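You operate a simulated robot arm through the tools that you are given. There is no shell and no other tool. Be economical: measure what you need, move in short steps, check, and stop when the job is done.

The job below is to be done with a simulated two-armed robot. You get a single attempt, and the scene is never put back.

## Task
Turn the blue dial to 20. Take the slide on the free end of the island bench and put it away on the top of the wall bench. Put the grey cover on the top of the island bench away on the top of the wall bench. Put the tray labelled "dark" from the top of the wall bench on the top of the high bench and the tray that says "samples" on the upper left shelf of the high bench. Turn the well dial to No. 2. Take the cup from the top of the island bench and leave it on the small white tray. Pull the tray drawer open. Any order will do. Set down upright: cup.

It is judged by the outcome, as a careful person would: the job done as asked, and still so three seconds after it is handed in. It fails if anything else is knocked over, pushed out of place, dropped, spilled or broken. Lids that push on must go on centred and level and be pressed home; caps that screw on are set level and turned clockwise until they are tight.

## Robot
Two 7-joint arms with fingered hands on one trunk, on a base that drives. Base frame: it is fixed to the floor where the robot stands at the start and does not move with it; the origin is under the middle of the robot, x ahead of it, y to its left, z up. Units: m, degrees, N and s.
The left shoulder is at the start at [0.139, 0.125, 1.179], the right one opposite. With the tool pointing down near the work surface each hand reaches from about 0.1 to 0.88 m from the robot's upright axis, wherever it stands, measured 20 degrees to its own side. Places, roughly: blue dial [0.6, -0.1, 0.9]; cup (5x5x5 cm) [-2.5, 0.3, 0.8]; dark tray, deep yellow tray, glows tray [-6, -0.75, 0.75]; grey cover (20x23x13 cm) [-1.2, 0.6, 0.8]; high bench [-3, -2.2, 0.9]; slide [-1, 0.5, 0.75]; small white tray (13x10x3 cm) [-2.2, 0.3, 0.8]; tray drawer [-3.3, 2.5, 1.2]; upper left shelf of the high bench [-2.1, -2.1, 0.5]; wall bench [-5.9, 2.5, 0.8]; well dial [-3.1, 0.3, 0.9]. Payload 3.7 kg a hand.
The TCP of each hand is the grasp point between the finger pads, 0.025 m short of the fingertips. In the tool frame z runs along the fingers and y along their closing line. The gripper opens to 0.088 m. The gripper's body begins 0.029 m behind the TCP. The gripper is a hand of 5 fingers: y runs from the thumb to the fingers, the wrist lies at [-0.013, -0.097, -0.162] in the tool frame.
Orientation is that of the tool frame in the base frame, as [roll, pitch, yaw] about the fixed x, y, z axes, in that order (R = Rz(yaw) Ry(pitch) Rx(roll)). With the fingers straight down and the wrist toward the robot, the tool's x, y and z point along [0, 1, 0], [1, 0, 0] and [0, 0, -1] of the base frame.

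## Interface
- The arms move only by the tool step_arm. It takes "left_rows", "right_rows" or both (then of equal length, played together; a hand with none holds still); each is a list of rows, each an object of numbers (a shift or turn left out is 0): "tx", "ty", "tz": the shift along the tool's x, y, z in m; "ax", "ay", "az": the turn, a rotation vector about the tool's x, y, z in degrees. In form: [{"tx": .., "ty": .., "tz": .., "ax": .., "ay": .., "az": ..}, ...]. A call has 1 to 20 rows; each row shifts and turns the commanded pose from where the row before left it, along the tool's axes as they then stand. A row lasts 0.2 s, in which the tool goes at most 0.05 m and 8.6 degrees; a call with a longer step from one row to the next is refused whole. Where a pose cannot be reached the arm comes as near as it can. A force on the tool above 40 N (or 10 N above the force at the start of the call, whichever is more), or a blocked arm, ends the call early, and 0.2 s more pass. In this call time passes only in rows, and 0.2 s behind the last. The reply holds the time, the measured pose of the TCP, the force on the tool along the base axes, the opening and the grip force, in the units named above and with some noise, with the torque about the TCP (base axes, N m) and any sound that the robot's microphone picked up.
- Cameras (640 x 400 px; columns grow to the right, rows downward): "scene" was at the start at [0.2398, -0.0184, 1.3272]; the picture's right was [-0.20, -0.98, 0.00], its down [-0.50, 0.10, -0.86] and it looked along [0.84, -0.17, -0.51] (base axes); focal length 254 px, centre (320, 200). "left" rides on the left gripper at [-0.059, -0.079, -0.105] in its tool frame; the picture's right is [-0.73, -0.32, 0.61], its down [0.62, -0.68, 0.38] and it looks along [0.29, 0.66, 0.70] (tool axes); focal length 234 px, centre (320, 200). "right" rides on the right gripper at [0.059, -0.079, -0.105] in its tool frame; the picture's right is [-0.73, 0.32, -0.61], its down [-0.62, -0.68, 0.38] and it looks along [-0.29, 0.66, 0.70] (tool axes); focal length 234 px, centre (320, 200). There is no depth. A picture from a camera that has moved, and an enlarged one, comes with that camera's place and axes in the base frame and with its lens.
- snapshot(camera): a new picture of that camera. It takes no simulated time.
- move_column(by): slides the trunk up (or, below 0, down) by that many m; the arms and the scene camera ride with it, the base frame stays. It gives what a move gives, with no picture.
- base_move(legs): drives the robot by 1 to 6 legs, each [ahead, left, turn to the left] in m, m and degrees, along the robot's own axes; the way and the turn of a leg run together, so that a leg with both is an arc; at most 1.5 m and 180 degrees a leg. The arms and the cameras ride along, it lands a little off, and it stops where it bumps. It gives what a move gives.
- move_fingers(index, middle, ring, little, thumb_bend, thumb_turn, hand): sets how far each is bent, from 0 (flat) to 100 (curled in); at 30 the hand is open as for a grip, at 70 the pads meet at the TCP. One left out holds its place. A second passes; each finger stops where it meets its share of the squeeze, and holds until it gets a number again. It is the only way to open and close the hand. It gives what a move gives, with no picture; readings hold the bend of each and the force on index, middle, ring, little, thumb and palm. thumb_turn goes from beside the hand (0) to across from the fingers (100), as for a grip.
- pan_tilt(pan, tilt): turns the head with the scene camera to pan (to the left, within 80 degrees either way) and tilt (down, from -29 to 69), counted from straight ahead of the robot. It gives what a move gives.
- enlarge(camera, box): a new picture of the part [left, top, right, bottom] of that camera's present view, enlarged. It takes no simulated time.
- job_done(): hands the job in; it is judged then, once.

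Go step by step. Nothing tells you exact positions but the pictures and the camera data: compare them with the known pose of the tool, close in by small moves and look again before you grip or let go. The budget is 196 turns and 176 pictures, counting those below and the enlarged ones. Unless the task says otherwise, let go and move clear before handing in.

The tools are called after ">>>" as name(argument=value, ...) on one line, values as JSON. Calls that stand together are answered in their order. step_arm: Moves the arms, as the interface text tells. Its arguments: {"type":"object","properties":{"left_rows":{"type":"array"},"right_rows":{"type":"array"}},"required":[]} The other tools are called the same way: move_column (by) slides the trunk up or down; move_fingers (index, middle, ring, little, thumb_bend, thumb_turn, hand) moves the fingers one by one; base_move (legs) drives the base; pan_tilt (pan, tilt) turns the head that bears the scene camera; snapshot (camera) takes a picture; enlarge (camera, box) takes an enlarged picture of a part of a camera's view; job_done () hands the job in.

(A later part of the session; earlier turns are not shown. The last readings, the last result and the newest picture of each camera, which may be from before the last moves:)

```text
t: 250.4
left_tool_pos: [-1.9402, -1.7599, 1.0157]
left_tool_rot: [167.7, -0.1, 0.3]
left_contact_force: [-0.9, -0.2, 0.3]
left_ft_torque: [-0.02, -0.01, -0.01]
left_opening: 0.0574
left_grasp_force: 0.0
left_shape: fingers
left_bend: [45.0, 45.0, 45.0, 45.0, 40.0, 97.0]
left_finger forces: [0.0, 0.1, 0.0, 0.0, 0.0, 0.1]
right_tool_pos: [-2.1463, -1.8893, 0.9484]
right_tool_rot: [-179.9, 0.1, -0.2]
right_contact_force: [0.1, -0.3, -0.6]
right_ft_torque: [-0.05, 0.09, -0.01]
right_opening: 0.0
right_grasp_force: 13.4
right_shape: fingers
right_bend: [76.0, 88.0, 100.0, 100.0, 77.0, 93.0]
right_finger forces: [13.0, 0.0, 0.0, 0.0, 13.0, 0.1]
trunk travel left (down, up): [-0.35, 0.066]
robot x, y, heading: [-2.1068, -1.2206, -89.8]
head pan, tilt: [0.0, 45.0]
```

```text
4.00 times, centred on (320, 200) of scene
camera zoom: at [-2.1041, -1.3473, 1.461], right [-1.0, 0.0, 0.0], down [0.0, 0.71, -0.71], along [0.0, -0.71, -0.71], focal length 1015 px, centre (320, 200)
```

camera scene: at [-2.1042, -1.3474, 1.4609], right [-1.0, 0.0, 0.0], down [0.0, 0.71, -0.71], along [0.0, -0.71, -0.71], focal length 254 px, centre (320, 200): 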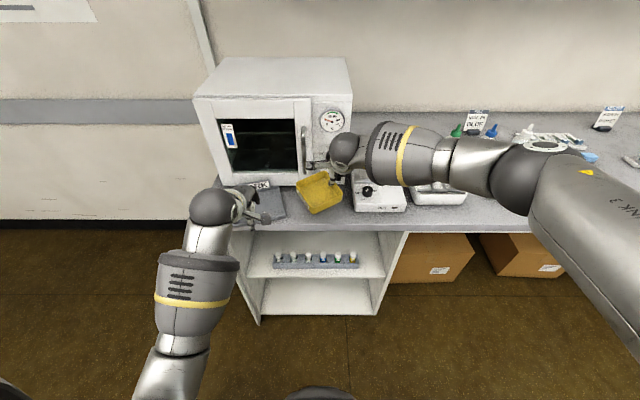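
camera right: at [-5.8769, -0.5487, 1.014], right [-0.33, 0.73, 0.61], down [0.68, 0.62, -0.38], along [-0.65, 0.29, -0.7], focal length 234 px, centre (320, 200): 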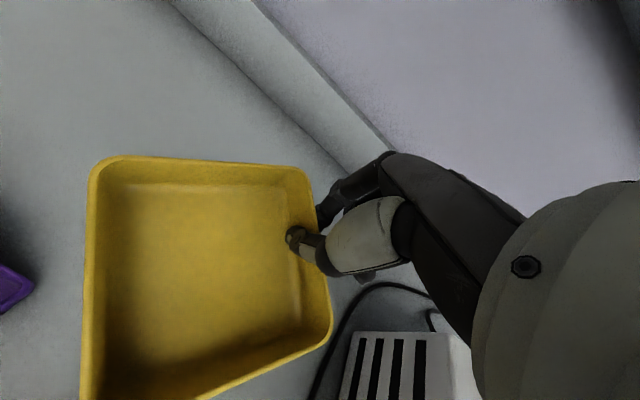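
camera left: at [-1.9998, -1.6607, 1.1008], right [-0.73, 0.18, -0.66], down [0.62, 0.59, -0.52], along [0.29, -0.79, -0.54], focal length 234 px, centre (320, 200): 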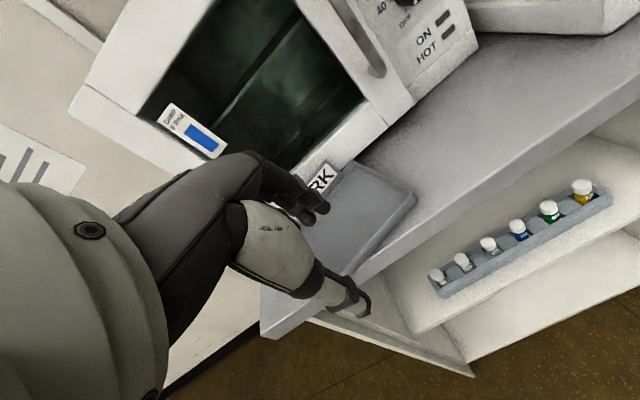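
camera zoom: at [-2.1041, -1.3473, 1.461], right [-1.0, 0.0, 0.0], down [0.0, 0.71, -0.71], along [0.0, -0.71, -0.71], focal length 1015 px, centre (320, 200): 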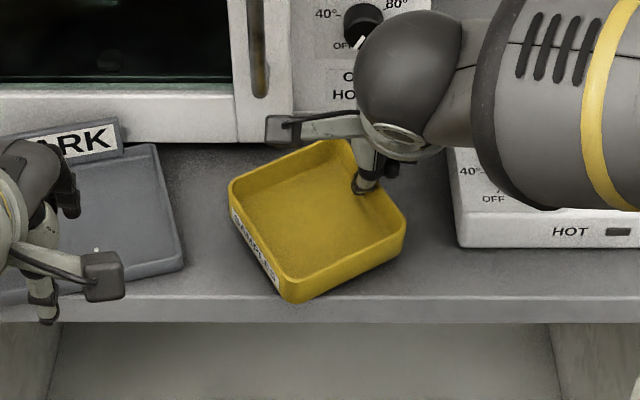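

The tray's corner would overhang the edge; rotating 24° clockwise squares it and brings it in. Then lower and release.

>>> step_arm(right_rows=[{"tz": -0.012}, {"az": 8}, {"az": 8}, {"az": 8}, {"tz": 0.012}, {"tz": 0.006}, {"tz": 0.005}, {"tz": 0.004}])

>>> enlarge(camera="scene", box=[240, 150, 400, 250])

```text
t: 252.2
left_tool_pos: [-1.9394, -1.7605, 1.015]
left_tool_rot: [167.7, -0.1, 0.3]
left_contact_force: [-0.8, 0.6, 0.2]
left_ft_torque: [0.02, 0.0, -0.01]
left_opening: 0.0578
left_grasp_force: 0.0
left_shape: fingers
left_bend: [45.0, 45.0, 45.0, 45.0, 40.0, 97.0]
left_finger forces: [0.0, 0.0, 0.1, 0.0, 0.1, 0.0]
right_tool_pos: [-2.1456, -1.8893, 0.9352]
right_tool_rot: [-179.9, 0.2, -24.1]
right_contact_force: [0.3, -0.3, -0.1]
right_ft_torque: [0.04, 0.03, -0.01]
right_opening: 0.0
right_grasp_force: 13.2
right_shape: fingers
right_bend: [77.0, 88.0, 100.0, 100.0, 77.0, 92.0]
right_finger forces: [13.0, 0.2, 0.0, 0.0, 12.9, 0.0]
trunk travel left (down, up): [-0.35, 0.066]
robot x, y, heading: [-2.1074, -1.2205, -90.0]
head pan, tilt: [0.0, 45.0]
```

```text
4.00 times, centred on (320, 200) of scene
camera zoom: at [-2.104, -1.3471, 1.461], right [-1.0, 0.0, 0.0], down [0.0, 0.71, -0.71], along [0.0, -0.71, -0.71], focal length 1015 px, centre (320, 200)
```

zoom: 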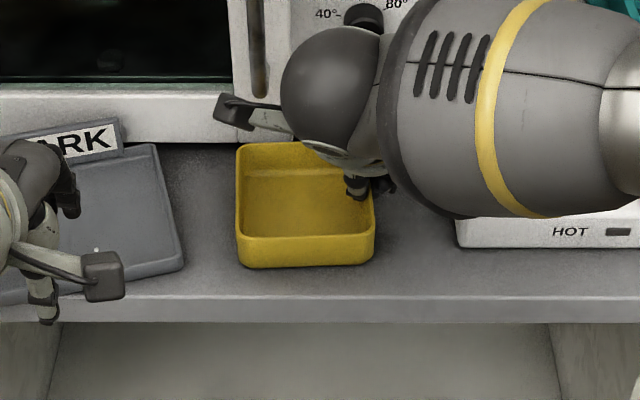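

Aligned and resting. Release and lift the right hand away; then bring the left hand to the front wall.

>>> move_fingers(hand="right", index=50, middle=50, thumb_bend=50)

>>> step_arm(right_rows=[{"tz": -0.03}, {"tz": -0.04}, {"tz": -0.04}, {"tz": -0.04, "tx": -0.02}, {"tx": -0.04, "ty": -0.02}, {"tx": -0.04, "ty": -0.02}])

>>> snapshot(camera="left")

>>> enlarge(camera="scene", box=[240, 150, 400, 250])

```text
t: 253.2
left_tool_pos: [-1.9406, -1.7606, 1.0145]
left_tool_rot: [167.7, -0.1, 0.2]
left_contact_force: [-0.3, -0.1, 0.1]
left_ft_torque: [0.01, -0.03, -0.03]
left_opening: 0.0575
left_grasp_force: 0.0
left_shape: fingers
left_bend: [45.0, 45.0, 45.0, 45.0, 40.0, 97.0]
left_finger forces: [0.0, 0.0, 0.0, 0.0, 0.0, 0.0]
right_tool_pos: [-2.1451, -1.8876, 0.9354]
right_tool_rot: [-179.7, 0.1, -24.1]
right_contact_force: [-0.7, 0.3, -0.3]
right_ft_torque: [-0.03, 0.04, -0.02]
right_opening: 0.0411
right_grasp_force: 0.0
right_shape: fingers
right_bend: [50.0, 50.0, 100.0, 100.0, 50.0, 97.0]
right_finger forces: [0.0, 0.0, 0.0, 0.0, 0.1, 0.1]
trunk travel left (down, up): [-0.35, 0.066]
robot x, y, heading: [-2.1046, -1.2192, -89.8]
head pan, tilt: [0.0, 45.0]
```

```text
t: 254.6
left_tool_pos: [-1.9415, -1.759, 1.0152]
left_tool_rot: [167.6, -0.2, 0.2]
left_contact_force: [0.3, 0.8, -0.1]
left_ft_torque: [0.03, -0.01, -0.03]
left_opening: 0.0581
left_grasp_force: 0.0
left_shape: fingers
left_bend: [45.0, 45.0, 45.0, 45.0, 40.0, 97.0]
left_finger forces: [0.1, 0.1, 0.0, 0.0, 0.1, 0.1]
right_tool_pos: [-2.2177, -1.812, 1.0906]
right_tool_rot: [-179.8, 0.0, -24.1]
right_contact_force: [0.7, 1.0, -0.3]
right_ft_torque: [-0.03, 0.05, 0.01]
right_opening: 0.041
right_grasp_force: 0.0
right_shape: fingers
right_bend: [50.0, 50.0, 100.0, 100.0, 50.0, 97.0]
right_finger forces: [0.0, 0.0, 0.1, 0.0, 0.0, 0.1]
trunk travel left (down, up): [-0.35, 0.066]
robot x, y, heading: [-2.1049, -1.2235, -89.7]
head pan, tilt: [0.0, 45.0]
```

```text
61 pictures are left
camera left: at [-2.0007, -1.6604, 1.1011], right [-0.73, 0.18, -0.66], down [0.62, 0.59, -0.52], along [0.3, -0.79, -0.54], focal length 234 px, centre (320, 200)
```

left: 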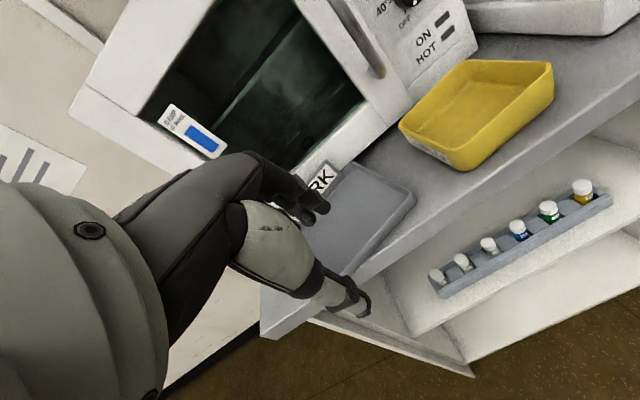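

```text
4.00 times, centred on (320, 200) of scene
camera zoom: at [-2.1052, -1.3461, 1.4611], right [-1.0, 0.0, 0.0], down [0.0, 0.71, -0.71], along [0.0, -0.71, -0.71], focal length 1015 px, centre (320, 200)
```

zoom: 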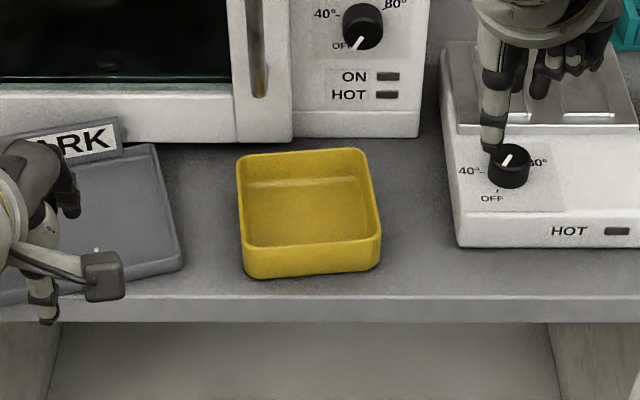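

Front rim at y≈-1.815, x -2.05…-2.145. I bring the left hand over it (ring and little curled) and move the right hand aside.

>>> move_fingers(hand="left", index=42, middle=42, ring=100, little=100, thumb_bend=42)

>>> step_arm(left_rows=[{"tz": 0}, {"tz": 0}, {"tx": -0.035, "ty": 0.0113, "tz": 0.0024}, {"tx": -0.035, "ty": 0.0113, "tz": 0.0024}, {"tx": -0.035, "ty": 0.0113, "tz": 0.0024}, {"tx": -0.035, "ty": 0.0113, "tz": 0.0024}, {"tx": -0.034, "ty": 0.0113, "tz": 0.0024}, {"ty": -0.0052, "tz": 0.0245}], right_rows=[{"tx": -0.037, "tz": -0.01}, {"tx": -0.037, "tz": -0.01}, {"tx": -0.037, "tz": -0.01}, {"tx": -0.02, "tz": -0.01}, {"tx": 0}, {"tx": 0}, {"tx": 0}, {"tx": 0}])

>>> snapshot(camera="left")

```text
t: 255.6
left_tool_pos: [-1.9413, -1.7604, 1.0151]
left_tool_rot: [167.7, -0.1, 0.3]
left_contact_force: [0.3, 0.0, 0.2]
left_ft_torque: [0.02, -0.02, -0.01]
left_opening: 0.0593
left_grasp_force: 0.0
left_shape: fingers
left_bend: [42.0, 42.0, 100.0, 100.0, 42.0, 97.0]
left_finger forces: [0.1, 0.1, 0.1, 0.1, 0.0, 0.1]
right_tool_pos: [-2.216, -1.8123, 1.0917]
right_tool_rot: [-179.7, 0.2, -24.1]
right_contact_force: [0.1, 0.2, -0.4]
right_ft_torque: [-0.01, -0.01, -0.01]
right_opening: 0.0411
right_grasp_force: 0.0
right_shape: fingers
right_bend: [50.0, 50.0, 100.0, 100.0, 50.0, 97.0]
right_finger forces: [0.1, 0.0, 0.1, 0.0, 0.0, 0.1]
trunk travel left (down, up): [-0.35, 0.066]
robot x, y, heading: [-2.1024, -1.2215, -89.5]
head pan, tilt: [0.0, 45.0]
```

```text
t: 257.4
left_tool_pos: [-2.1148, -1.8212, 0.9924]
left_tool_rot: [167.7, -0.1, 0.3]
left_contact_force: [0.4, -0.1, -0.4]
left_ft_torque: [0.02, -0.02, 0.0]
left_opening: 0.0595
left_grasp_force: 0.1
left_shape: fingers
left_bend: [42.0, 42.0, 100.0, 100.0, 42.0, 97.0]
left_finger forces: [0.0, 0.0, 0.1, 0.0, 0.0, 0.1]
right_tool_pos: [-2.3366, -1.7586, 1.1259]
right_tool_rot: [-180.0, 0.1, -24.1]
right_contact_force: [-0.3, 0.3, 0.4]
right_ft_torque: [0.01, -0.01, 0.01]
right_opening: 0.0414
right_grasp_force: 0.1
right_shape: fingers
right_bend: [50.0, 50.0, 100.0, 100.0, 50.0, 97.0]
right_finger forces: [0.0, 0.0, 0.0, 0.1, 0.0, 0.0]
trunk travel left (down, up): [-0.35, 0.066]
robot x, y, heading: [-2.1033, -1.2239, -90.0]
head pan, tilt: [0.0, 45.0]
```

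```text
59 pictures are left
camera left: at [-2.1741, -1.7221, 1.0778], right [-0.73, 0.18, -0.66], down [0.62, 0.59, -0.52], along [0.29, -0.79, -0.54], focal length 234 px, centre (320, 200)
```

left: 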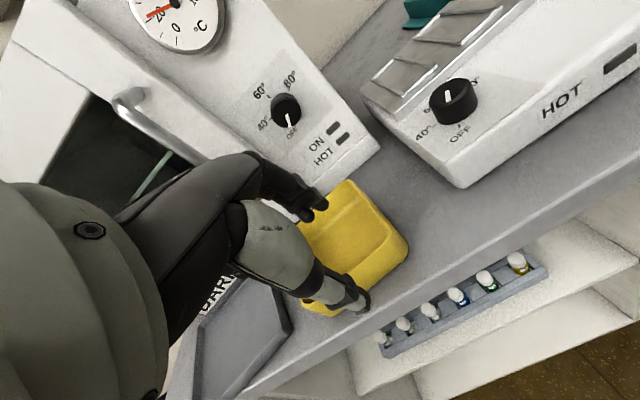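

Aligned with the wall. Descend 5 cm and pinch.

>>> step_arm(left_rows=[{"ty": -0.0065, "tz": 0.0195}, {"ty": -0.0045, "tz": 0.0195}, {"ty": -0.0022, "tz": 0.009}])

>>> move_fingers(hand="left", index=82, middle=82, thumb_bend=80)

>>> snapshot(camera="left")

```text
t: 258.2
left_tool_pos: [-2.115, -1.8159, 0.942]
left_tool_rot: [167.8, -0.1, 0.3]
left_contact_force: [0.0, 0.1, 0.3]
left_ft_torque: [0.03, 0.03, 0.02]
left_opening: 0.0592
left_grasp_force: 0.0
left_shape: fingers
left_bend: [42.0, 42.0, 100.0, 100.0, 42.0, 97.0]
left_finger forces: [0.0, 0.0, 0.1, 0.1, 0.1, 0.0]
right_tool_pos: [-2.3368, -1.7605, 1.126]
right_tool_rot: [-179.8, 0.0, -24.1]
right_contact_force: [-1.1, 0.3, 0.5]
right_ft_torque: [0.04, -0.02, 0.01]
right_opening: 0.0413
right_grasp_force: 0.1
right_shape: fingers
right_bend: [50.0, 50.0, 100.0, 100.0, 50.0, 97.0]
right_finger forces: [0.0, 0.1, 0.0, 0.0, 0.0, 0.0]
trunk travel left (down, up): [-0.35, 0.066]
robot x, y, heading: [-2.1054, -1.2246, -90.0]
head pan, tilt: [0.0, 45.0]
```

```text
t: 259.2
left_tool_pos: [-2.1151, -1.816, 0.9428]
left_tool_rot: [167.8, -0.1, 0.3]
left_contact_force: [1.1, 0.6, -0.2]
left_ft_torque: [0.03, 0.07, 0.03]
left_opening: 0.0001
left_grasp_force: 10.0
left_shape: fingers
left_bend: [74.0, 82.0, 100.0, 100.0, 74.0, 94.0]
left_finger forces: [8.7, 0.9, 0.0, 0.0, 9.5, 0.0]
right_tool_pos: [-2.3369, -1.7591, 1.1259]
right_tool_rot: [-179.7, 0.1, -24.1]
right_contact_force: [-0.4, 0.0, 0.4]
right_ft_torque: [0.02, 0.01, -0.01]
right_opening: 0.041
right_grasp_force: 0.0
right_shape: fingers
right_bend: [50.0, 50.0, 100.0, 100.0, 50.0, 97.0]
right_finger forces: [0.1, 0.0, 0.0, 0.0, 0.1, 0.0]
trunk travel left (down, up): [-0.35, 0.066]
robot x, y, heading: [-2.0988, -1.2229, -89.6]
head pan, tilt: [0.0, 45.0]
```

```text
58 pictures are left
camera left: at [-2.175, -1.7174, 1.0283], right [-0.73, 0.18, -0.66], down [0.62, 0.59, -0.52], along [0.29, -0.79, -0.54], focal length 234 px, centre (320, 200)
```

left: 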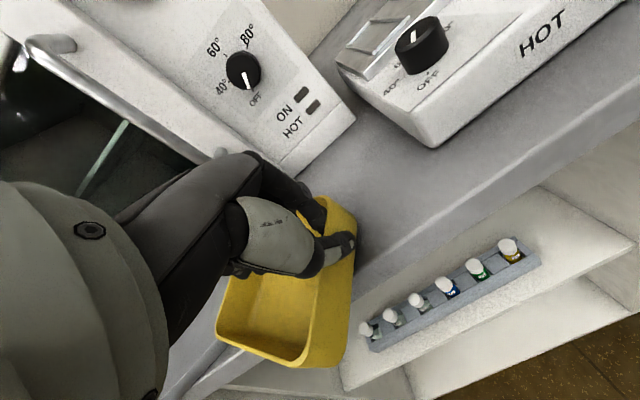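

The pinch twisted the tray by ~50° because the index stopped before the middle. I rotate it back square, release, and will regrip with the fingers held as an even fence.

>>> step_arm(left_rows=[{"ty": 0.002, "tz": -0.012}, {"az": 8.4}, {"az": 8.4}, {"az": 8.4}, {"az": 8.4}, {"az": 8.4}, {"az": 8.4}])

>>> enlarge(camera="scene", box=[240, 150, 400, 250])

```text
t: 260.8
left_tool_pos: [-2.1151, -1.8163, 0.9533]
left_tool_rot: [172.2, -9.6, -49.5]
left_contact_force: [-0.2, 0.5, -1.2]
left_ft_torque: [0.04, -0.04, -0.01]
left_opening: 0.0
left_grasp_force: 9.4
left_shape: fingers
left_bend: [74.0, 82.0, 100.0, 100.0, 74.0, 94.0]
left_finger forces: [9.1, 0.0, 0.0, 0.0, 9.1, 0.1]
right_tool_pos: [-2.3357, -1.7603, 1.1255]
right_tool_rot: [-179.8, 0.1, -24.1]
right_contact_force: [-0.1, -1.0, -0.6]
right_ft_torque: [0.01, -0.02, 0.01]
right_opening: 0.0414
right_grasp_force: 0.0
right_shape: fingers
right_bend: [50.0, 50.0, 100.0, 100.0, 50.0, 97.0]
right_finger forces: [0.0, 0.0, 0.0, 0.0, 0.1, 0.0]
trunk travel left (down, up): [-0.35, 0.066]
robot x, y, heading: [-2.1015, -1.2228, -89.7]
head pan, tilt: [0.0, 45.0]
```

```text
4.00 times, centred on (320, 200) of scene
camera zoom: at [-2.1038, -1.3475, 1.4609], right [-1.0, 0.0, 0.0], down [0.0, 0.71, -0.71], along [0.0, -0.71, -0.71], focal length 1015 px, centre (320, 200)
```

zoom: 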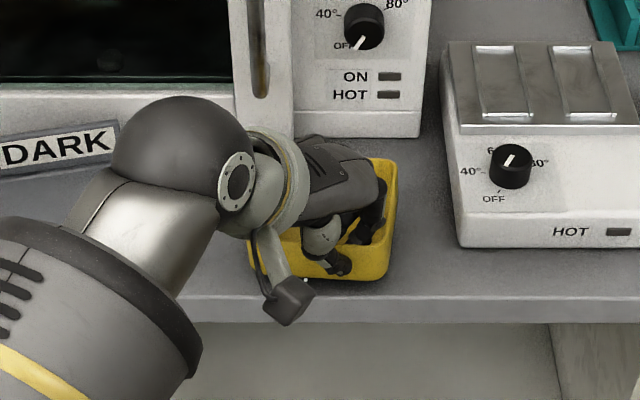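

The tray is square in this diagonal grip, which suits the slot. I lift it, shift right, lower the trunk and measure the slot properly.

>>> step_arm(left_rows=[{"tz": -0.03}, {"tz": -0.04}, {"tz": -0.04}])

>>> base_move(legs=[[-0.25, -0.22, 0]])

>>> move_column(by=-0.3)

>>> pan_tilt(pan=0, tilt=40)

>>> enlarge(camera="scene", box=[180, 60, 440, 260])

```text
t: 261.6
left_tool_pos: [-2.1164, -1.7911, 1.0625]
left_tool_rot: [172.3, -9.5, -49.6]
left_contact_force: [-0.1, -0.3, -0.5]
left_ft_torque: [0.05, -0.02, 0.01]
left_opening: 0.0002
left_grasp_force: 10.1
left_shape: fingers
left_bend: [74.0, 82.0, 100.0, 100.0, 74.0, 95.0]
left_finger forces: [10.3, 0.0, 0.0, 0.0, 10.0, 0.1]
right_tool_pos: [-2.337, -1.7602, 1.126]
right_tool_rot: [-179.8, 0.1, -24.0]
right_contact_force: [0.8, 0.2, -0.2]
right_ft_torque: [0.0, 0.0, 0.01]
right_opening: 0.0413
right_grasp_force: 0.0
right_shape: fingers
right_bend: [50.0, 50.0, 100.0, 100.0, 50.0, 97.0]
right_finger forces: [0.0, 0.0, 0.0, 0.0, 0.1, 0.0]
trunk travel left (down, up): [-0.35, 0.066]
robot x, y, heading: [-2.1023, -1.2255, -89.7]
head pan, tilt: [0.0, 45.0]
```

```text
t: 264.1
left_tool_pos: [-2.3278, -1.5368, 1.0624]
left_tool_rot: [172.1, -9.5, -49.4]
left_contact_force: [0.2, 0.2, 0.1]
left_ft_torque: [0.06, -0.01, -0.01]
left_opening: 0.0001
left_grasp_force: 9.2
left_shape: fingers
left_bend: [74.0, 82.0, 100.0, 100.0, 74.0, 95.0]
left_finger forces: [9.8, 0.0, 0.0, 0.0, 9.5, 0.1]
right_tool_pos: [-2.5496, -1.5036, 1.1268]
right_tool_rot: [-179.9, 0.1, -24.1]
right_contact_force: [0.2, 0.4, 0.1]
right_ft_torque: [-0.02, -0.01, -0.03]
right_opening: 0.0413
right_grasp_force: 0.1
right_shape: fingers
right_bend: [50.0, 50.0, 100.0, 100.0, 50.0, 97.0]
right_finger forces: [0.1, 0.0, 0.0, 0.1, 0.0, 0.0]
trunk travel left (down, up): [-0.35, 0.066]
robot x, y, heading: [-2.3142, -0.9667, -90.0]
head pan, tilt: [0.0, 45.0]
```

```text
t: 267.1
left_tool_pos: [-2.327, -1.5373, 0.7623]
left_tool_rot: [172.1, -9.5, -49.6]
left_contact_force: [0.4, 0.0, -1.3]
left_ft_torque: [0.0, -0.01, 0.0]
left_opening: 0.0
left_grasp_force: 9.3
left_shape: fingers
left_bend: [74.0, 82.0, 100.0, 100.0, 74.0, 95.0]
left_finger forces: [9.8, 0.1, 0.0, 0.0, 9.5, 0.0]
right_tool_pos: [-2.5498, -1.4948, 0.7116]
right_tool_rot: [-161.8, 8.0, -22.9]
right_contact_force: [0.0, -0.8, -0.4]
right_ft_torque: [0.03, -0.01, -0.01]
right_opening: 0.0413
right_grasp_force: 0.0
right_shape: fingers
right_bend: [50.0, 50.0, 100.0, 100.0, 50.0, 97.0]
right_finger forces: [0.0, 0.0, 0.0, 0.0, 0.1, 0.0]
trunk travel left (down, up): [-0.05, 0.366]
robot x, y, heading: [-2.3182, -0.9655, -89.8]
head pan, tilt: [0.0, 45.0]
```

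```text
t: 267.8
left_tool_pos: [-2.3277, -1.5358, 0.762]
left_tool_rot: [172.3, -9.5, -49.5]
left_contact_force: [0.3, 1.0, -1.6]
left_ft_torque: [0.06, -0.03, -0.04]
left_opening: 0.0003
left_grasp_force: 9.9
left_shape: fingers
left_bend: [74.0, 82.0, 100.0, 100.0, 74.0, 95.0]
left_finger forces: [9.8, 0.0, 0.0, 0.0, 9.5, 0.0]
right_tool_pos: [-2.5502, -1.4938, 0.7101]
right_tool_rot: [-161.8, 8.0, -22.8]
right_contact_force: [-0.1, 0.9, -0.4]
right_ft_torque: [-0.01, 0.0, 0.01]
right_opening: 0.0412
right_grasp_force: 0.0
right_shape: fingers
right_bend: [50.0, 50.0, 100.0, 100.0, 50.0, 97.0]
right_finger forces: [0.0, 0.0, 0.0, 0.0, 0.0, 0.1]
trunk travel left (down, up): [-0.05, 0.366]
robot x, y, heading: [-2.3168, -0.965, -90.1]
head pan, tilt: [0.0, 40.0]
```

```text
2.00 times, centred on (310, 160) of scene
camera zoom: at [-2.3155, -1.356, 1.1377], right [-1.0, 0.0, 0.0], down [0.0, 0.64, -0.77], along [0.0, -0.77, -0.64], focal length 508 px, centre (340, 280)
```

zoom: 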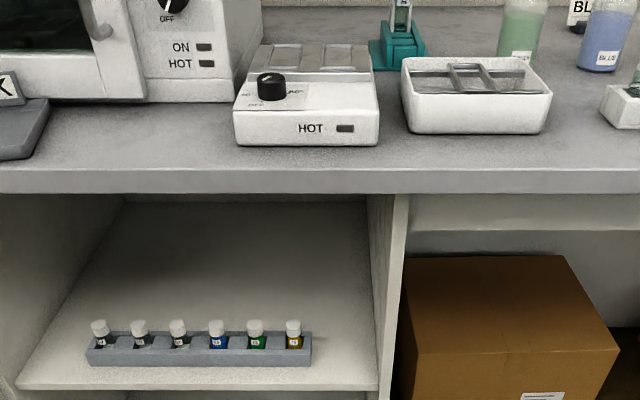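

The slot is about 11 cm wide (x -2.268…-2.378), shelf front y≈-1.86. I check the tray's attitude in the hand.

>>> snapshot(camera="scene")

>>> snapshot(camera="left")

```text
55 pictures are left
camera scene: at [-2.3155, -1.356, 1.1377], right [-1.0, 0.0, 0.0], down [0.0, 0.64, -0.77], along [0.0, -0.77, -0.64], focal length 254 px, centre (320, 200)
```

scene: 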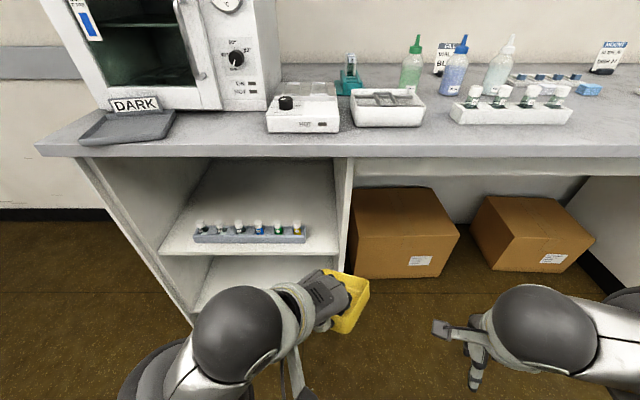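

```text
54 pictures are left
camera left: at [-2.3055, -1.4212, 0.8446], right [-0.21, 0.62, -0.76], down [0.92, -0.12, -0.36], along [-0.32, -0.78, -0.54], focal length 234 px, centre (320, 200)
```

left: 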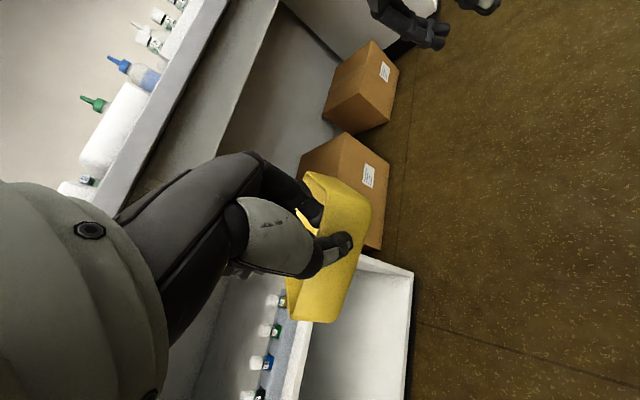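

The tray droops a bit at its back. I lower the hand in front of the bench to clear the bench top, then check.

>>> step_arm(left_rows=[{"tx": -0.0073, "ty": -0.0037, "tz": 0.0367}, {"tx": -0.0073, "ty": -0.0037, "tz": 0.0367}, {"tx": -0.0073, "ty": -0.0037, "tz": 0.0367}, {"tx": -0.0073, "ty": -0.0037, "tz": 0.0367}])

>>> base_move(legs=[[0.15, 0, 0]])

>>> snapshot(camera="scene")

>>> snapshot(camera="right")

```text
t: 268.8
left_tool_pos: [-2.3368, -1.5355, 0.6139]
left_tool_rot: [172.2, -9.4, -49.7]
left_contact_force: [-0.4, -0.7, -0.7]
left_ft_torque: [0.01, 0.01, 0.01]
left_opening: 0.0002
left_grasp_force: 9.4
left_shape: fingers
left_bend: [74.0, 82.0, 100.0, 100.0, 74.0, 95.0]
left_finger forces: [9.4, 0.1, 0.0, 0.0, 9.1, 0.0]
right_tool_pos: [-2.5493, -1.496, 0.7088]
right_tool_rot: [-161.7, 8.1, -22.8]
right_contact_force: [-0.5, 0.2, -0.1]
right_ft_torque: [-0.02, 0.03, 0.01]
right_opening: 0.0411
right_grasp_force: 0.1
right_shape: fingers
right_bend: [50.0, 50.0, 100.0, 100.0, 50.0, 97.0]
right_finger forces: [0.1, 0.1, 0.1, 0.0, 0.0, 0.1]
trunk travel left (down, up): [-0.05, 0.366]
robot x, y, heading: [-2.3168, -0.9657, -89.8]
head pan, tilt: [0.0, 40.0]
```

```text
t: 270.1
left_tool_pos: [-2.338, -1.6844, 0.6129]
left_tool_rot: [172.2, -9.5, -49.7]
left_contact_force: [0.1, -0.8, -0.5]
left_ft_torque: [0.03, 0.0, -0.02]
left_opening: 0.0001
left_grasp_force: 9.7
left_shape: fingers
left_bend: [74.0, 82.0, 100.0, 100.0, 74.0, 95.0]
left_finger forces: [9.7, 0.0, 0.0, 0.1, 9.4, 0.0]
right_tool_pos: [-2.5497, -1.644, 0.7087]
right_tool_rot: [-161.7, 8.2, -22.9]
right_contact_force: [-0.7, 0.5, 0.1]
right_ft_torque: [-0.02, 0.04, -0.01]
right_opening: 0.041
right_grasp_force: 0.1
right_shape: fingers
right_bend: [50.0, 50.0, 100.0, 100.0, 50.0, 97.0]
right_finger forces: [0.1, 0.0, 0.1, 0.0, 0.0, 0.0]
trunk travel left (down, up): [-0.05, 0.366]
robot x, y, heading: [-2.317, -1.1174, -90.1]
head pan, tilt: [0.0, 40.0]
```

```text
53 pictures are left
camera scene: at [-2.3162, -1.5057, 1.1375], right [-1.0, 0.0, 0.0], down [0.0, 0.64, -0.77], along [0.0, -0.77, -0.64], focal length 254 px, centre (320, 200)
```

scene: 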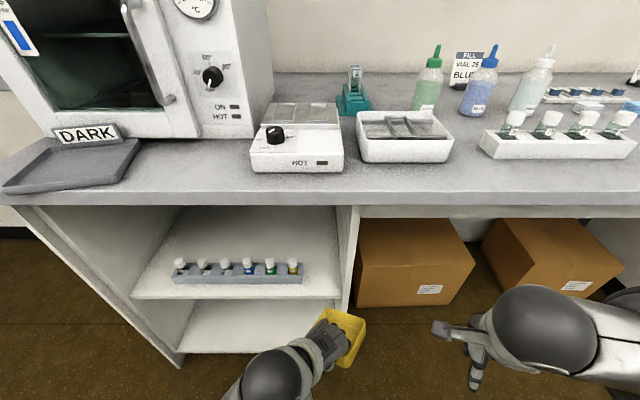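

```text
52 pictures are left
camera right: at [-2.4635, -1.6339, 0.8237], right [-0.79, -0.2, 0.57], down [-0.29, 0.96, -0.06], along [-0.53, -0.21, -0.82], focal length 234 px, centre (320, 200)
```

right: 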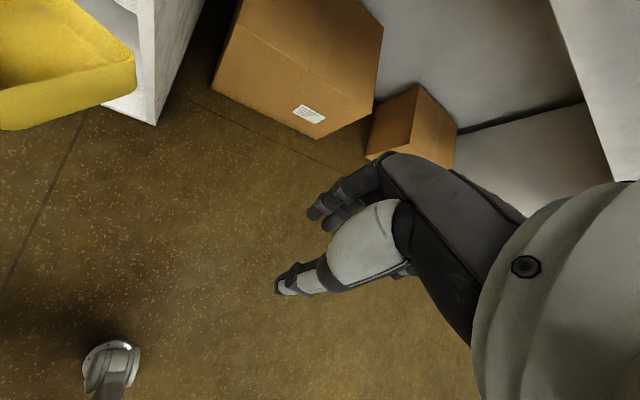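

The tray has swung about 25° clockwise in the grip; I rotate the hand back to square it.

>>> step_arm(left_rows=[{"az": -8.3}, {"az": -8.3}, {"az": -8.3}])

>>> enlarge(camera="scene", box=[150, 220, 400, 390])

>>> snapshot(camera="right")

```text
t: 270.9
left_tool_pos: [-2.3395, -1.6847, 0.6134]
left_tool_rot: [169.0, -5.4, -24.8]
left_contact_force: [-0.1, 0.3, -1.1]
left_ft_torque: [0.07, 0.01, -0.02]
left_opening: 0.0001
left_grasp_force: 9.6
left_shape: fingers
left_bend: [74.0, 82.0, 100.0, 100.0, 74.0, 95.0]
left_finger forces: [9.6, 0.0, 0.0, 0.0, 9.4, 0.0]
right_tool_pos: [-2.5505, -1.6431, 0.7104]
right_tool_rot: [-161.7, 8.1, -22.9]
right_contact_force: [0.3, -0.2, 1.3]
right_ft_torque: [-0.02, 0.01, 0.02]
right_opening: 0.041
right_grasp_force: 0.0
right_shape: fingers
right_bend: [50.0, 50.0, 100.0, 100.0, 50.0, 97.0]
right_finger forces: [0.0, 0.0, 0.0, 0.0, 0.0, 0.0]
trunk travel left (down, up): [-0.05, 0.366]
robot x, y, heading: [-2.3144, -1.1166, -90.2]
head pan, tilt: [0.0, 40.0]
```

```text
2.35 times, centred on (275, 305) of scene
camera zoom: at [-2.3163, -1.5052, 1.1377], right [-1.0, 0.0, 0.0], down [0.0, 0.64, -0.77], along [0.0, -0.77, -0.64], focal length 597 px, centre (426, -47)
```

zoom: 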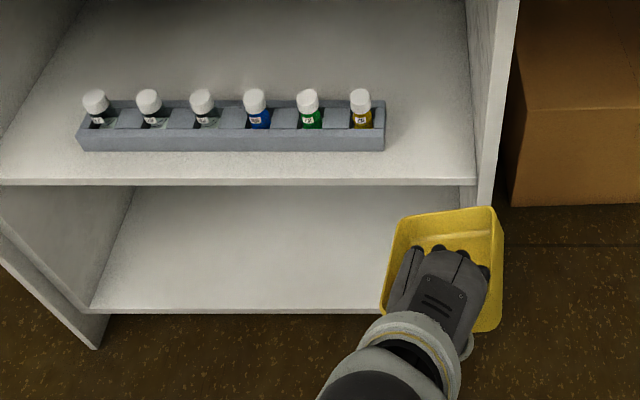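

```text
50 pictures are left
camera right: at [-2.4636, -1.6335, 0.824], right [-0.79, -0.2, 0.57], down [-0.29, 0.96, -0.06], along [-0.53, -0.21, -0.82], focal length 234 px, centre (320, 200)
```

right: 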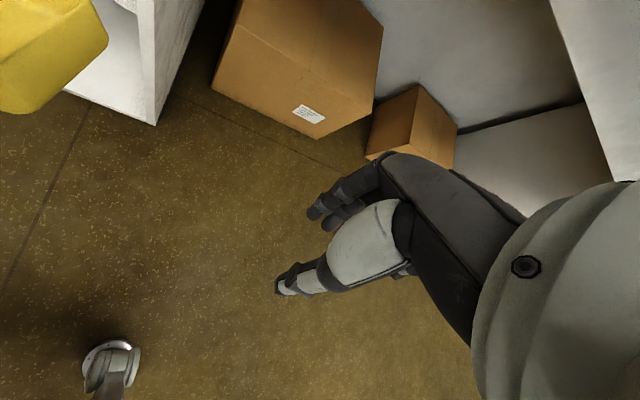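

Square now: tray spans x -2.295…-2.376. I drive in most of the way and check the pose.

>>> base_move(legs=[[0.1, 0.012, 0]])

>>> enlarge(camera="scene", box=[150, 220, 400, 390])

```text
t: 272.1
left_tool_pos: [-2.3263, -1.7826, 0.6135]
left_tool_rot: [169.1, -5.3, -24.8]
left_contact_force: [-1.2, 0.2, -1.1]
left_ft_torque: [0.07, 0.02, -0.02]
left_opening: 0.0001
left_grasp_force: 10.1
left_shape: fingers
left_bend: [74.0, 82.0, 100.0, 100.0, 74.0, 95.0]
left_finger forces: [9.9, 0.0, 0.0, 0.0, 9.5, 0.0]
right_tool_pos: [-2.538, -1.7413, 0.7107]
right_tool_rot: [-161.7, 8.0, -23.0]
right_contact_force: [1.0, 0.2, -0.4]
right_ft_torque: [-0.02, -0.01, -0.03]
right_opening: 0.0414
right_grasp_force: 0.0
right_shape: fingers
right_bend: [50.0, 50.0, 100.0, 100.0, 50.0, 97.0]
right_finger forces: [0.0, 0.0, 0.0, 0.0, 0.1, 0.1]
trunk travel left (down, up): [-0.05, 0.366]
robot x, y, heading: [-2.3001, -1.2173, -89.9]
head pan, tilt: [0.0, 40.0]
```

```text
2.35 times, centred on (275, 305) of scene
camera zoom: at [-2.3039, -1.6038, 1.1375], right [-1.0, 0.0, 0.0], down [0.0, 0.64, -0.77], along [0.0, -0.77, -0.64], focal length 597 px, centre (426, -47)
```

zoom: 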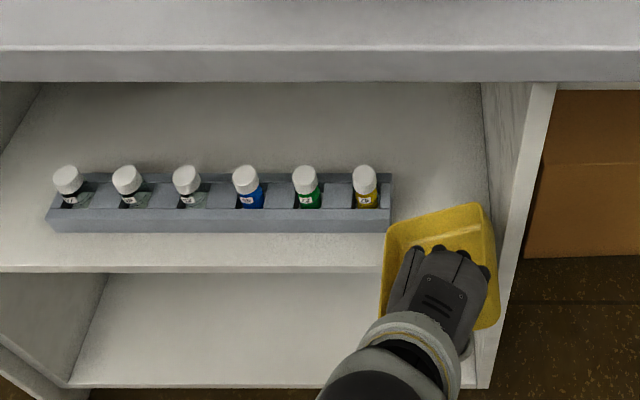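

A slight 11° twist remains; I rotate the hand back and slide the tray forward into the slot.

>>> step_arm(left_rows=[{"az": 5.5}, {"az": 5.5}, {"tx": 0.0143, "ty": 0.017, "tz": 0.0048}, {"tx": 0.0143, "ty": 0.017, "tz": 0.0048}, {"tx": 0.0143, "ty": 0.017, "tz": 0.0048}])

>>> enlarge(camera="scene", box=[150, 220, 400, 390])

```text
t: 273.3
left_tool_pos: [-2.3231, -1.8506, 0.6148]
left_tool_rot: [170.2, -7.2, -35.7]
left_contact_force: [0.2, -0.2, -1.2]
left_ft_torque: [0.03, 0.03, 0.02]
left_opening: 0.0
left_grasp_force: 9.5
left_shape: fingers
left_bend: [74.0, 82.0, 100.0, 100.0, 74.0, 95.0]
left_finger forces: [9.7, 0.1, 0.1, 0.0, 9.4, 0.1]
right_tool_pos: [-2.5381, -1.742, 0.7087]
right_tool_rot: [-161.7, 8.2, -22.8]
right_contact_force: [0.4, 0.2, -0.4]
right_ft_torque: [0.02, -0.01, 0.01]
right_opening: 0.0412
right_grasp_force: 0.1
right_shape: fingers
right_bend: [50.0, 50.0, 100.0, 100.0, 50.0, 97.0]
right_finger forces: [0.1, 0.1, 0.1, 0.0, 0.0, 0.1]
trunk travel left (down, up): [-0.05, 0.366]
robot x, y, heading: [-2.3055, -1.2126, -89.9]
head pan, tilt: [0.0, 40.0]
```

```text
2.35 times, centred on (275, 305) of scene
camera zoom: at [-2.3039, -1.6034, 1.1376], right [-1.0, 0.0, 0.0], down [0.0, 0.64, -0.77], along [0.0, -0.77, -0.64], focal length 597 px, centre (426, -47)
```

zoom: 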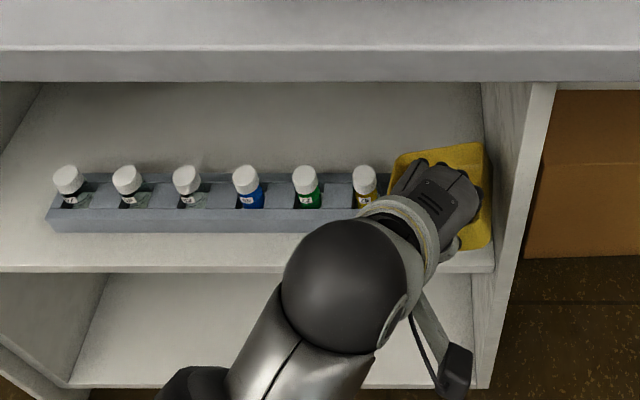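

The tray is in line with the slot. I move 2.5 cm further in and lower stepwise.

>>> step_arm(left_rows=[{"tx": 0.0146, "ty": 0.0199, "tz": 0.0053}, {"tx": -0.0026, "ty": -0.0034, "tz": 0.0195}, {"tx": -0.0019, "ty": -0.0026, "tz": 0.0147}, {"tx": -0.0013, "ty": -0.0017, "tz": 0.0098}])

>>> enlarge(camera="scene", box=[150, 220, 400, 390])

```text
t: 274.3
left_tool_pos: [-2.3223, -1.8769, 0.5693]
left_tool_rot: [170.1, -7.3, -35.7]
left_contact_force: [0.4, -0.2, -0.8]
left_ft_torque: [0.01, -0.04, 0.0]
left_opening: 0.0002
left_grasp_force: 9.1
left_shape: fingers
left_bend: [74.0, 82.0, 100.0, 100.0, 74.0, 95.0]
left_finger forces: [9.2, 0.1, 0.1, 0.0, 9.0, 0.0]
right_tool_pos: [-2.5371, -1.7415, 0.7099]
right_tool_rot: [-161.7, 8.0, -22.9]
right_contact_force: [-0.1, 0.2, -0.7]
right_ft_torque: [0.02, -0.01, -0.01]
right_opening: 0.0411
right_grasp_force: 0.2
right_shape: fingers
right_bend: [50.0, 50.0, 100.0, 100.0, 50.0, 97.0]
right_finger forces: [0.1, 0.1, 0.0, 0.0, 0.0, 0.0]
trunk travel left (down, up): [-0.05, 0.366]
robot x, y, heading: [-2.3049, -1.2107, -89.8]
head pan, tilt: [0.0, 40.0]
```

```text
2.35 times, centred on (275, 305) of scene
camera zoom: at [-2.3039, -1.6033, 1.1377], right [-1.0, 0.0, 0.0], down [0.0, 0.64, -0.77], along [0.0, -0.77, -0.64], focal length 597 px, centre (426, -47)
```

zoom: 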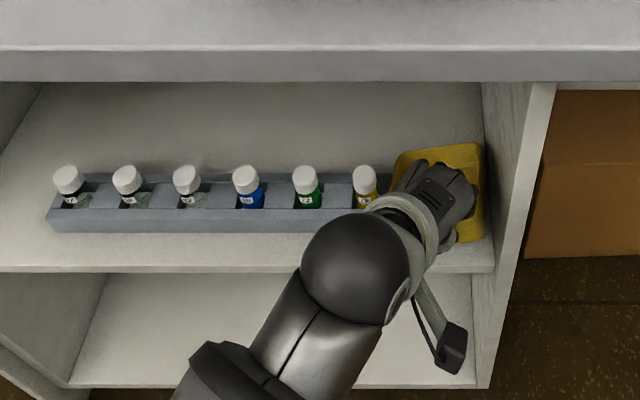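

Still clear of rack and wall. Continue lowering to contact.

>>> step_arm(left_rows=[{"tx": -0.001, "ty": -0.0014, "tz": 0.008}, {"tx": -0.001, "ty": -0.0014, "tz": 0.008}, {"tx": -0.0008, "ty": -0.001, "tz": 0.006}, {"tx": -0.0006, "ty": -0.0008, "tz": 0.0045}])

```text
t: 275.3
left_tool_pos: [-2.3234, -1.8757, 0.543]
left_tool_rot: [170.2, -7.3, -35.7]
left_contact_force: [-1.5, 0.6, -0.5]
left_ft_torque: [0.01, -0.04, 0.01]
left_opening: 0.0
left_grasp_force: 9.4
left_shape: fingers
left_bend: [74.0, 82.0, 100.0, 100.0, 74.0, 95.0]
left_finger forces: [8.6, 0.8, 0.0, 0.0, 9.0, 0.0]
right_tool_pos: [-2.5371, -1.7417, 0.7107]
right_tool_rot: [-161.7, 8.0, -22.9]
right_contact_force: [0.0, 0.1, 1.7]
right_ft_torque: [-0.02, 0.01, 0.02]
right_opening: 0.0411
right_grasp_force: 0.2
right_shape: fingers
right_bend: [50.0, 50.0, 100.0, 100.0, 50.0, 97.0]
right_finger forces: [0.0, 0.0, 0.1, 0.1, 0.0, 0.0]
trunk travel left (down, up): [-0.05, 0.366]
robot x, y, heading: [-2.3038, -1.2108, -90.0]
head pan, tilt: [0.0, 40.0]
```

>>> step_arm(left_rows=[{"tx": -0.0006, "ty": -0.0008, "tz": 0.005}, {"tx": -0.0006, "ty": -0.0008, "tz": 0.005}, {"tx": -0.0006, "ty": -0.0008, "tz": 0.005}])

>>> enlarge(camera="scene", box=[220, 250, 400, 360])

```text
t: 276.1
left_tool_pos: [-2.3228, -1.8765, 0.5302]
left_tool_rot: [169.9, -7.4, -35.7]
left_contact_force: [-0.9, 2.2, 9.9]
left_ft_torque: [0.03, -0.1, -0.09]
left_opening: 0.0
left_grasp_force: 14.1
left_shape: fingers
left_bend: [75.0, 83.0, 100.0, 100.0, 74.0, 95.0]
left_finger forces: [7.7, 8.6, 0.1, 0.0, 11.2, 0.1]
right_tool_pos: [-2.5387, -1.7411, 0.7111]
right_tool_rot: [-162.0, 8.0, -22.8]
right_contact_force: [-0.4, -0.6, 0.4]
right_ft_torque: [0.04, -0.03, 0.01]
right_opening: 0.0413
right_grasp_force: 0.1
right_shape: fingers
right_bend: [50.0, 50.0, 100.0, 100.0, 50.0, 97.0]
right_finger forces: [0.0, 0.1, 0.1, 0.1, 0.0, 0.1]
trunk travel left (down, up): [-0.05, 0.366]
robot x, y, heading: [-2.3023, -1.2146, -90.1]
head pan, tilt: [0.0, 40.0]
```

```text
3.56 times, centred on (310, 305) of scene
camera zoom: at [-2.304, -1.602, 1.1384], right [-1.0, 0.0, 0.0], down [0.0, 0.64, -0.77], along [0.0, -0.77, -0.64], focal length 902 px, centre (356, -173)
```

zoom: 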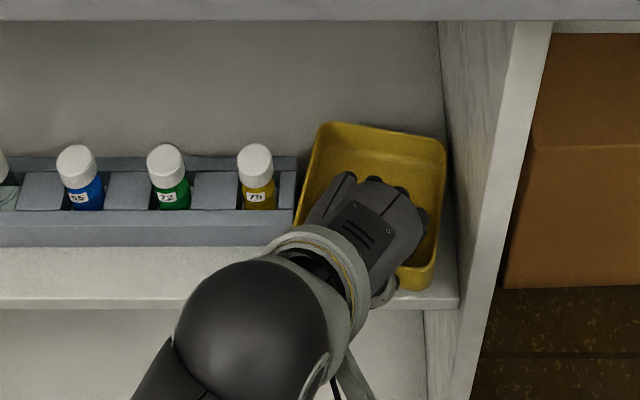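

The tray rests flat on the shelf in the slot. Release, rise 5 cm and retract.

>>> move_fingers(hand="left", index=58, middle=58, thumb_bend=52)

>>> step_arm(left_rows=[{"tx": 0.0026, "ty": 0.0034, "tz": -0.0195}, {"tx": 0.0026, "ty": 0.0034, "tz": -0.0195}, {"tx": 0.0026, "ty": 0.0034, "tz": -0.0195}, {"tx": 0.0026, "ty": 0.0034, "tz": -0.0195}, {"tx": -0.0233, "ty": -0.0319, "tz": -0.0085}, {"tx": -0.0233, "ty": -0.0319, "tz": -0.0085}, {"tx": -0.0233, "ty": -0.0319, "tz": -0.0085}, {"tx": -0.0233, "ty": -0.0319, "tz": -0.0085}])

>>> enlarge(camera="scene", box=[180, 210, 400, 360])

```text
t: 277.1
left_tool_pos: [-2.3205, -1.8748, 0.5278]
left_tool_rot: [170.1, -7.4, -35.7]
left_contact_force: [3.6, 0.7, 8.4]
left_ft_torque: [-0.01, -0.05, 0.02]
left_opening: 0.0311
left_grasp_force: 4.8
left_shape: fingers
left_bend: [57.0, 88.0, 100.0, 100.0, 52.0, 97.0]
left_finger forces: [0.0, 9.0, 0.0, 0.0, 0.0, 0.1]
right_tool_pos: [-2.538, -1.7406, 0.7109]
right_tool_rot: [-161.8, 8.1, -22.9]
right_contact_force: [-0.8, -0.6, 0.1]
right_ft_torque: [-0.02, -0.02, -0.02]
right_opening: 0.0412
right_grasp_force: 0.0
right_shape: fingers
right_bend: [50.0, 50.0, 100.0, 100.0, 50.0, 97.0]
right_finger forces: [0.0, 0.1, 0.1, 0.0, 0.0, 0.0]
trunk travel left (down, up): [-0.05, 0.366]
robot x, y, heading: [-2.3053, -1.2162, -90.0]
head pan, tilt: [0.0, 40.0]
```

```text
t: 278.9
left_tool_pos: [-2.3215, -1.7123, 0.6061]
left_tool_rot: [170.1, -7.4, -35.8]
left_contact_force: [0.6, -0.3, -0.6]
left_ft_torque: [-0.01, -0.02, -0.01]
left_opening: 0.0318
left_grasp_force: 0.1
left_shape: fingers
left_bend: [57.0, 57.0, 100.0, 100.0, 52.0, 97.0]
left_finger forces: [0.1, 0.0, 0.0, 0.0, 0.1, 0.0]
right_tool_pos: [-2.5378, -1.7415, 0.7104]
right_tool_rot: [-161.8, 8.1, -22.8]
right_contact_force: [0.0, 0.3, 0.7]
right_ft_torque: [0.02, 0.0, -0.01]
right_opening: 0.0415
right_grasp_force: 0.0
right_shape: fingers
right_bend: [50.0, 50.0, 100.0, 100.0, 50.0, 97.0]
right_finger forces: [0.0, 0.1, 0.0, 0.0, 0.0, 0.1]
trunk travel left (down, up): [-0.05, 0.366]
robot x, y, heading: [-2.3011, -1.2192, -89.8]
head pan, tilt: [0.0, 40.0]
```

```text
2.67 times, centred on (290, 285) of scene
camera zoom: at [-2.3039, -1.603, 1.1379], right [-1.0, 0.0, 0.0], down [0.0, 0.64, -0.77], along [0.0, -0.77, -0.64], focal length 677 px, centre (400, -27)
```

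zoom: 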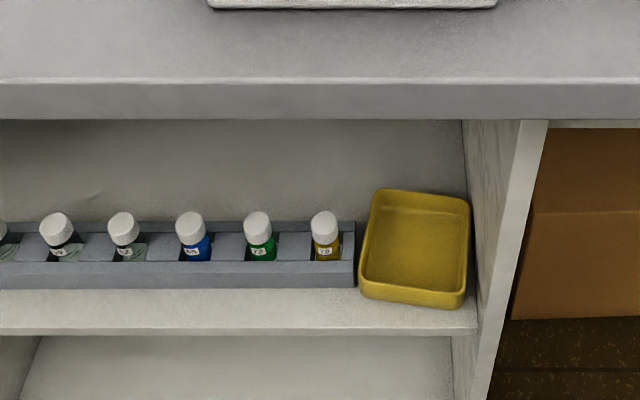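

SAMPLES is on the upper left shelf. Next: the island tasks. I restore the trunk and hand orientations, back away and turn around.

>>> base_move(legs=[[-0.3, 0, 0]])

>>> move_column(by=0.25)

>>> step_arm(left_rows=[{"az": -7.2}, {"az": -7.2}, {"az": -7.2}, {"az": -7.2}, {"az": -7.2}, {"ax": 6}, {"ax": 6}], right_rows=[{"az": -8}, {"az": -8}, {"az": -7}, {"ax": -6}, {"ax": -6}, {"ax": -6}, {"ax": 0}])

>>> base_move(legs=[[0, 0, 180]])

>>> pan_tilt(pan=0, tilt=25)

>>> snapshot(camera="scene")

```text
t: 280.9
left_tool_pos: [-2.3226, -1.4146, 0.6054]
left_tool_rot: [170.2, -7.4, -35.8]
left_contact_force: [-0.6, 0.5, -0.4]
left_ft_torque: [-0.01, 0.0, 0.01]
left_opening: 0.0317
left_grasp_force: 0.1
left_shape: fingers
left_bend: [57.0, 57.0, 100.0, 100.0, 52.0, 97.0]
left_finger forces: [0.1, 0.0, 0.0, 0.0, 0.1, 0.1]
right_tool_pos: [-2.5386, -1.4422, 0.7096]
right_tool_rot: [-161.9, 8.1, -23.0]
right_contact_force: [-0.3, 0.0, -0.6]
right_ft_torque: [0.0, -0.01, 0.02]
right_opening: 0.0413
right_grasp_force: 0.1
right_shape: fingers
right_bend: [50.0, 50.0, 100.0, 100.0, 50.0, 97.0]
right_finger forces: [0.1, 0.0, 0.1, 0.1, 0.0, 0.0]
trunk travel left (down, up): [-0.05, 0.366]
robot x, y, heading: [-2.306, -0.9162, -89.9]
head pan, tilt: [0.0, 40.0]
```

```text
t: 283.5
left_tool_pos: [-2.3222, -1.4144, 0.8553]
left_tool_rot: [170.2, -7.4, -35.9]
left_contact_force: [0.4, -0.2, -0.2]
left_ft_torque: [0.0, -0.02, 0.0]
left_opening: 0.0315
left_grasp_force: 0.0
left_shape: fingers
left_bend: [57.0, 57.0, 100.0, 100.0, 52.0, 97.0]
left_finger forces: [0.1, 0.0, 0.0, 0.0, 0.0, 0.1]
right_tool_pos: [-2.5373, -1.4438, 0.9596]
right_tool_rot: [-161.7, 8.1, -23.0]
right_contact_force: [-0.4, -0.2, 0.6]
right_ft_torque: [-0.01, 0.0, -0.01]
right_opening: 0.0412
right_grasp_force: 0.1
right_shape: fingers
right_bend: [50.0, 50.0, 100.0, 100.0, 50.0, 97.0]
right_finger forces: [0.0, 0.0, 0.1, 0.0, 0.0, 0.0]
trunk travel left (down, up): [-0.3, 0.115]
robot x, y, heading: [-2.3057, -0.9133, -90.0]
head pan, tilt: [0.0, 40.0]
```

```text
t: 285.3
left_tool_pos: [-2.2904, -1.4127, 0.8406]
left_tool_rot: [180.0, -4.4, -0.3]
left_contact_force: [-0.1, 0.0, 0.3]
left_ft_torque: [0.02, 0.02, -0.01]
left_opening: 0.0317
left_grasp_force: 0.1
left_shape: fingers
left_bend: [57.0, 57.0, 100.0, 100.0, 52.0, 98.0]
left_finger forces: [0.1, 0.0, 0.1, 0.0, 0.0, 0.0]
right_tool_pos: [-2.5389, -1.4437, 0.9591]
right_tool_rot: [-178.1, 0.6, -1.2]
right_contact_force: [-0.5, -0.4, -0.1]
right_ft_torque: [0.06, -0.01, 0.0]
right_opening: 0.0411
right_grasp_force: 0.0
right_shape: fingers
right_bend: [50.0, 50.0, 100.0, 100.0, 50.0, 97.0]
right_finger forces: [0.0, 0.1, 0.1, 0.0, 0.0, 0.1]
trunk travel left (down, up): [-0.3, 0.115]
robot x, y, heading: [-2.3036, -0.9148, -90.2]
head pan, tilt: [0.0, 40.0]
stopped in row 7 (left hand): the arm was blocked; the commanded pose is now the measured one
```

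```text
t: 293.2
left_tool_pos: [-2.3519, -0.4217, 0.8423]
left_tool_rot: [179.9, -4.4, -176.6]
left_contact_force: [-0.1, 0.7, -0.6]
left_ft_torque: [-0.02, 0.01, 0.03]
left_opening: 0.0316
left_grasp_force: 0.0
left_shape: fingers
left_bend: [57.0, 57.0, 100.0, 100.0, 52.0, 98.0]
left_finger forces: [0.1, 0.0, 0.0, 0.1, 0.0, 0.0]
right_tool_pos: [-2.1055, -0.3749, 0.9603]
right_tool_rot: [-178.3, 0.4, -177.3]
right_contact_force: [0.1, 0.3, 0.0]
right_ft_torque: [-0.01, 0.0, 0.02]
right_opening: 0.0413
right_grasp_force: 0.1
right_shape: fingers
right_bend: [50.0, 50.0, 100.0, 100.0, 50.0, 97.0]
right_finger forces: [0.0, 0.1, 0.0, 0.0, 0.1, 0.1]
trunk travel left (down, up): [-0.3, 0.115]
robot x, y, heading: [-2.3066, -0.9187, 93.9]
head pan, tilt: [0.0, 40.0]
```

```text
t: 294.0
left_tool_pos: [-2.3503, -0.4223, 0.8408]
left_tool_rot: [180.0, -4.4, -176.6]
left_contact_force: [-0.2, 0.1, -0.4]
left_ft_torque: [-0.01, 0.0, -0.04]
left_opening: 0.0312
left_grasp_force: 0.0
left_shape: fingers
left_bend: [57.0, 57.0, 100.0, 100.0, 52.0, 98.0]
left_finger forces: [0.1, 0.0, 0.0, 0.0, 0.0, 0.1]
right_tool_pos: [-2.1059, -0.3753, 0.961]
right_tool_rot: [-178.2, 0.5, -177.4]
right_contact_force: [0.0, 0.5, -0.5]
right_ft_torque: [0.0, -0.03, 0.0]
right_opening: 0.0411
right_grasp_force: 0.1
right_shape: fingers
right_bend: [50.0, 50.0, 100.0, 100.0, 50.0, 97.0]
right_finger forces: [0.0, 0.0, 0.1, 0.0, 0.0, 0.1]
trunk travel left (down, up): [-0.3, 0.115]
robot x, y, heading: [-2.3037, -0.9134, 93.8]
head pan, tilt: [0.0, 25.0]
```

```text
44 pictures are left
camera scene: at [-2.3145, -0.7608, 1.4401], right [1.0, 0.07, 0.0], down [0.03, -0.42, -0.91], along [-0.06, 0.9, -0.42], focal length 254 px, centre (320, 200)
```

scene: 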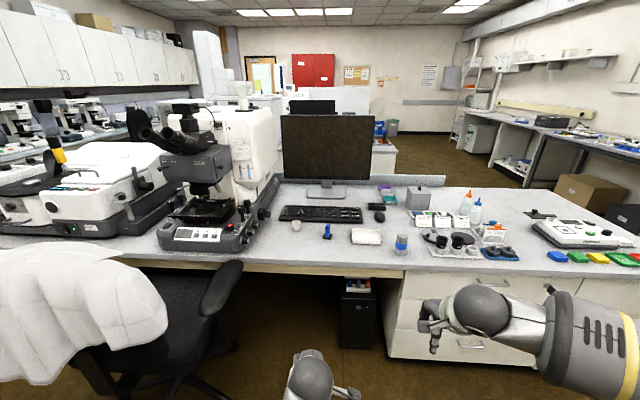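

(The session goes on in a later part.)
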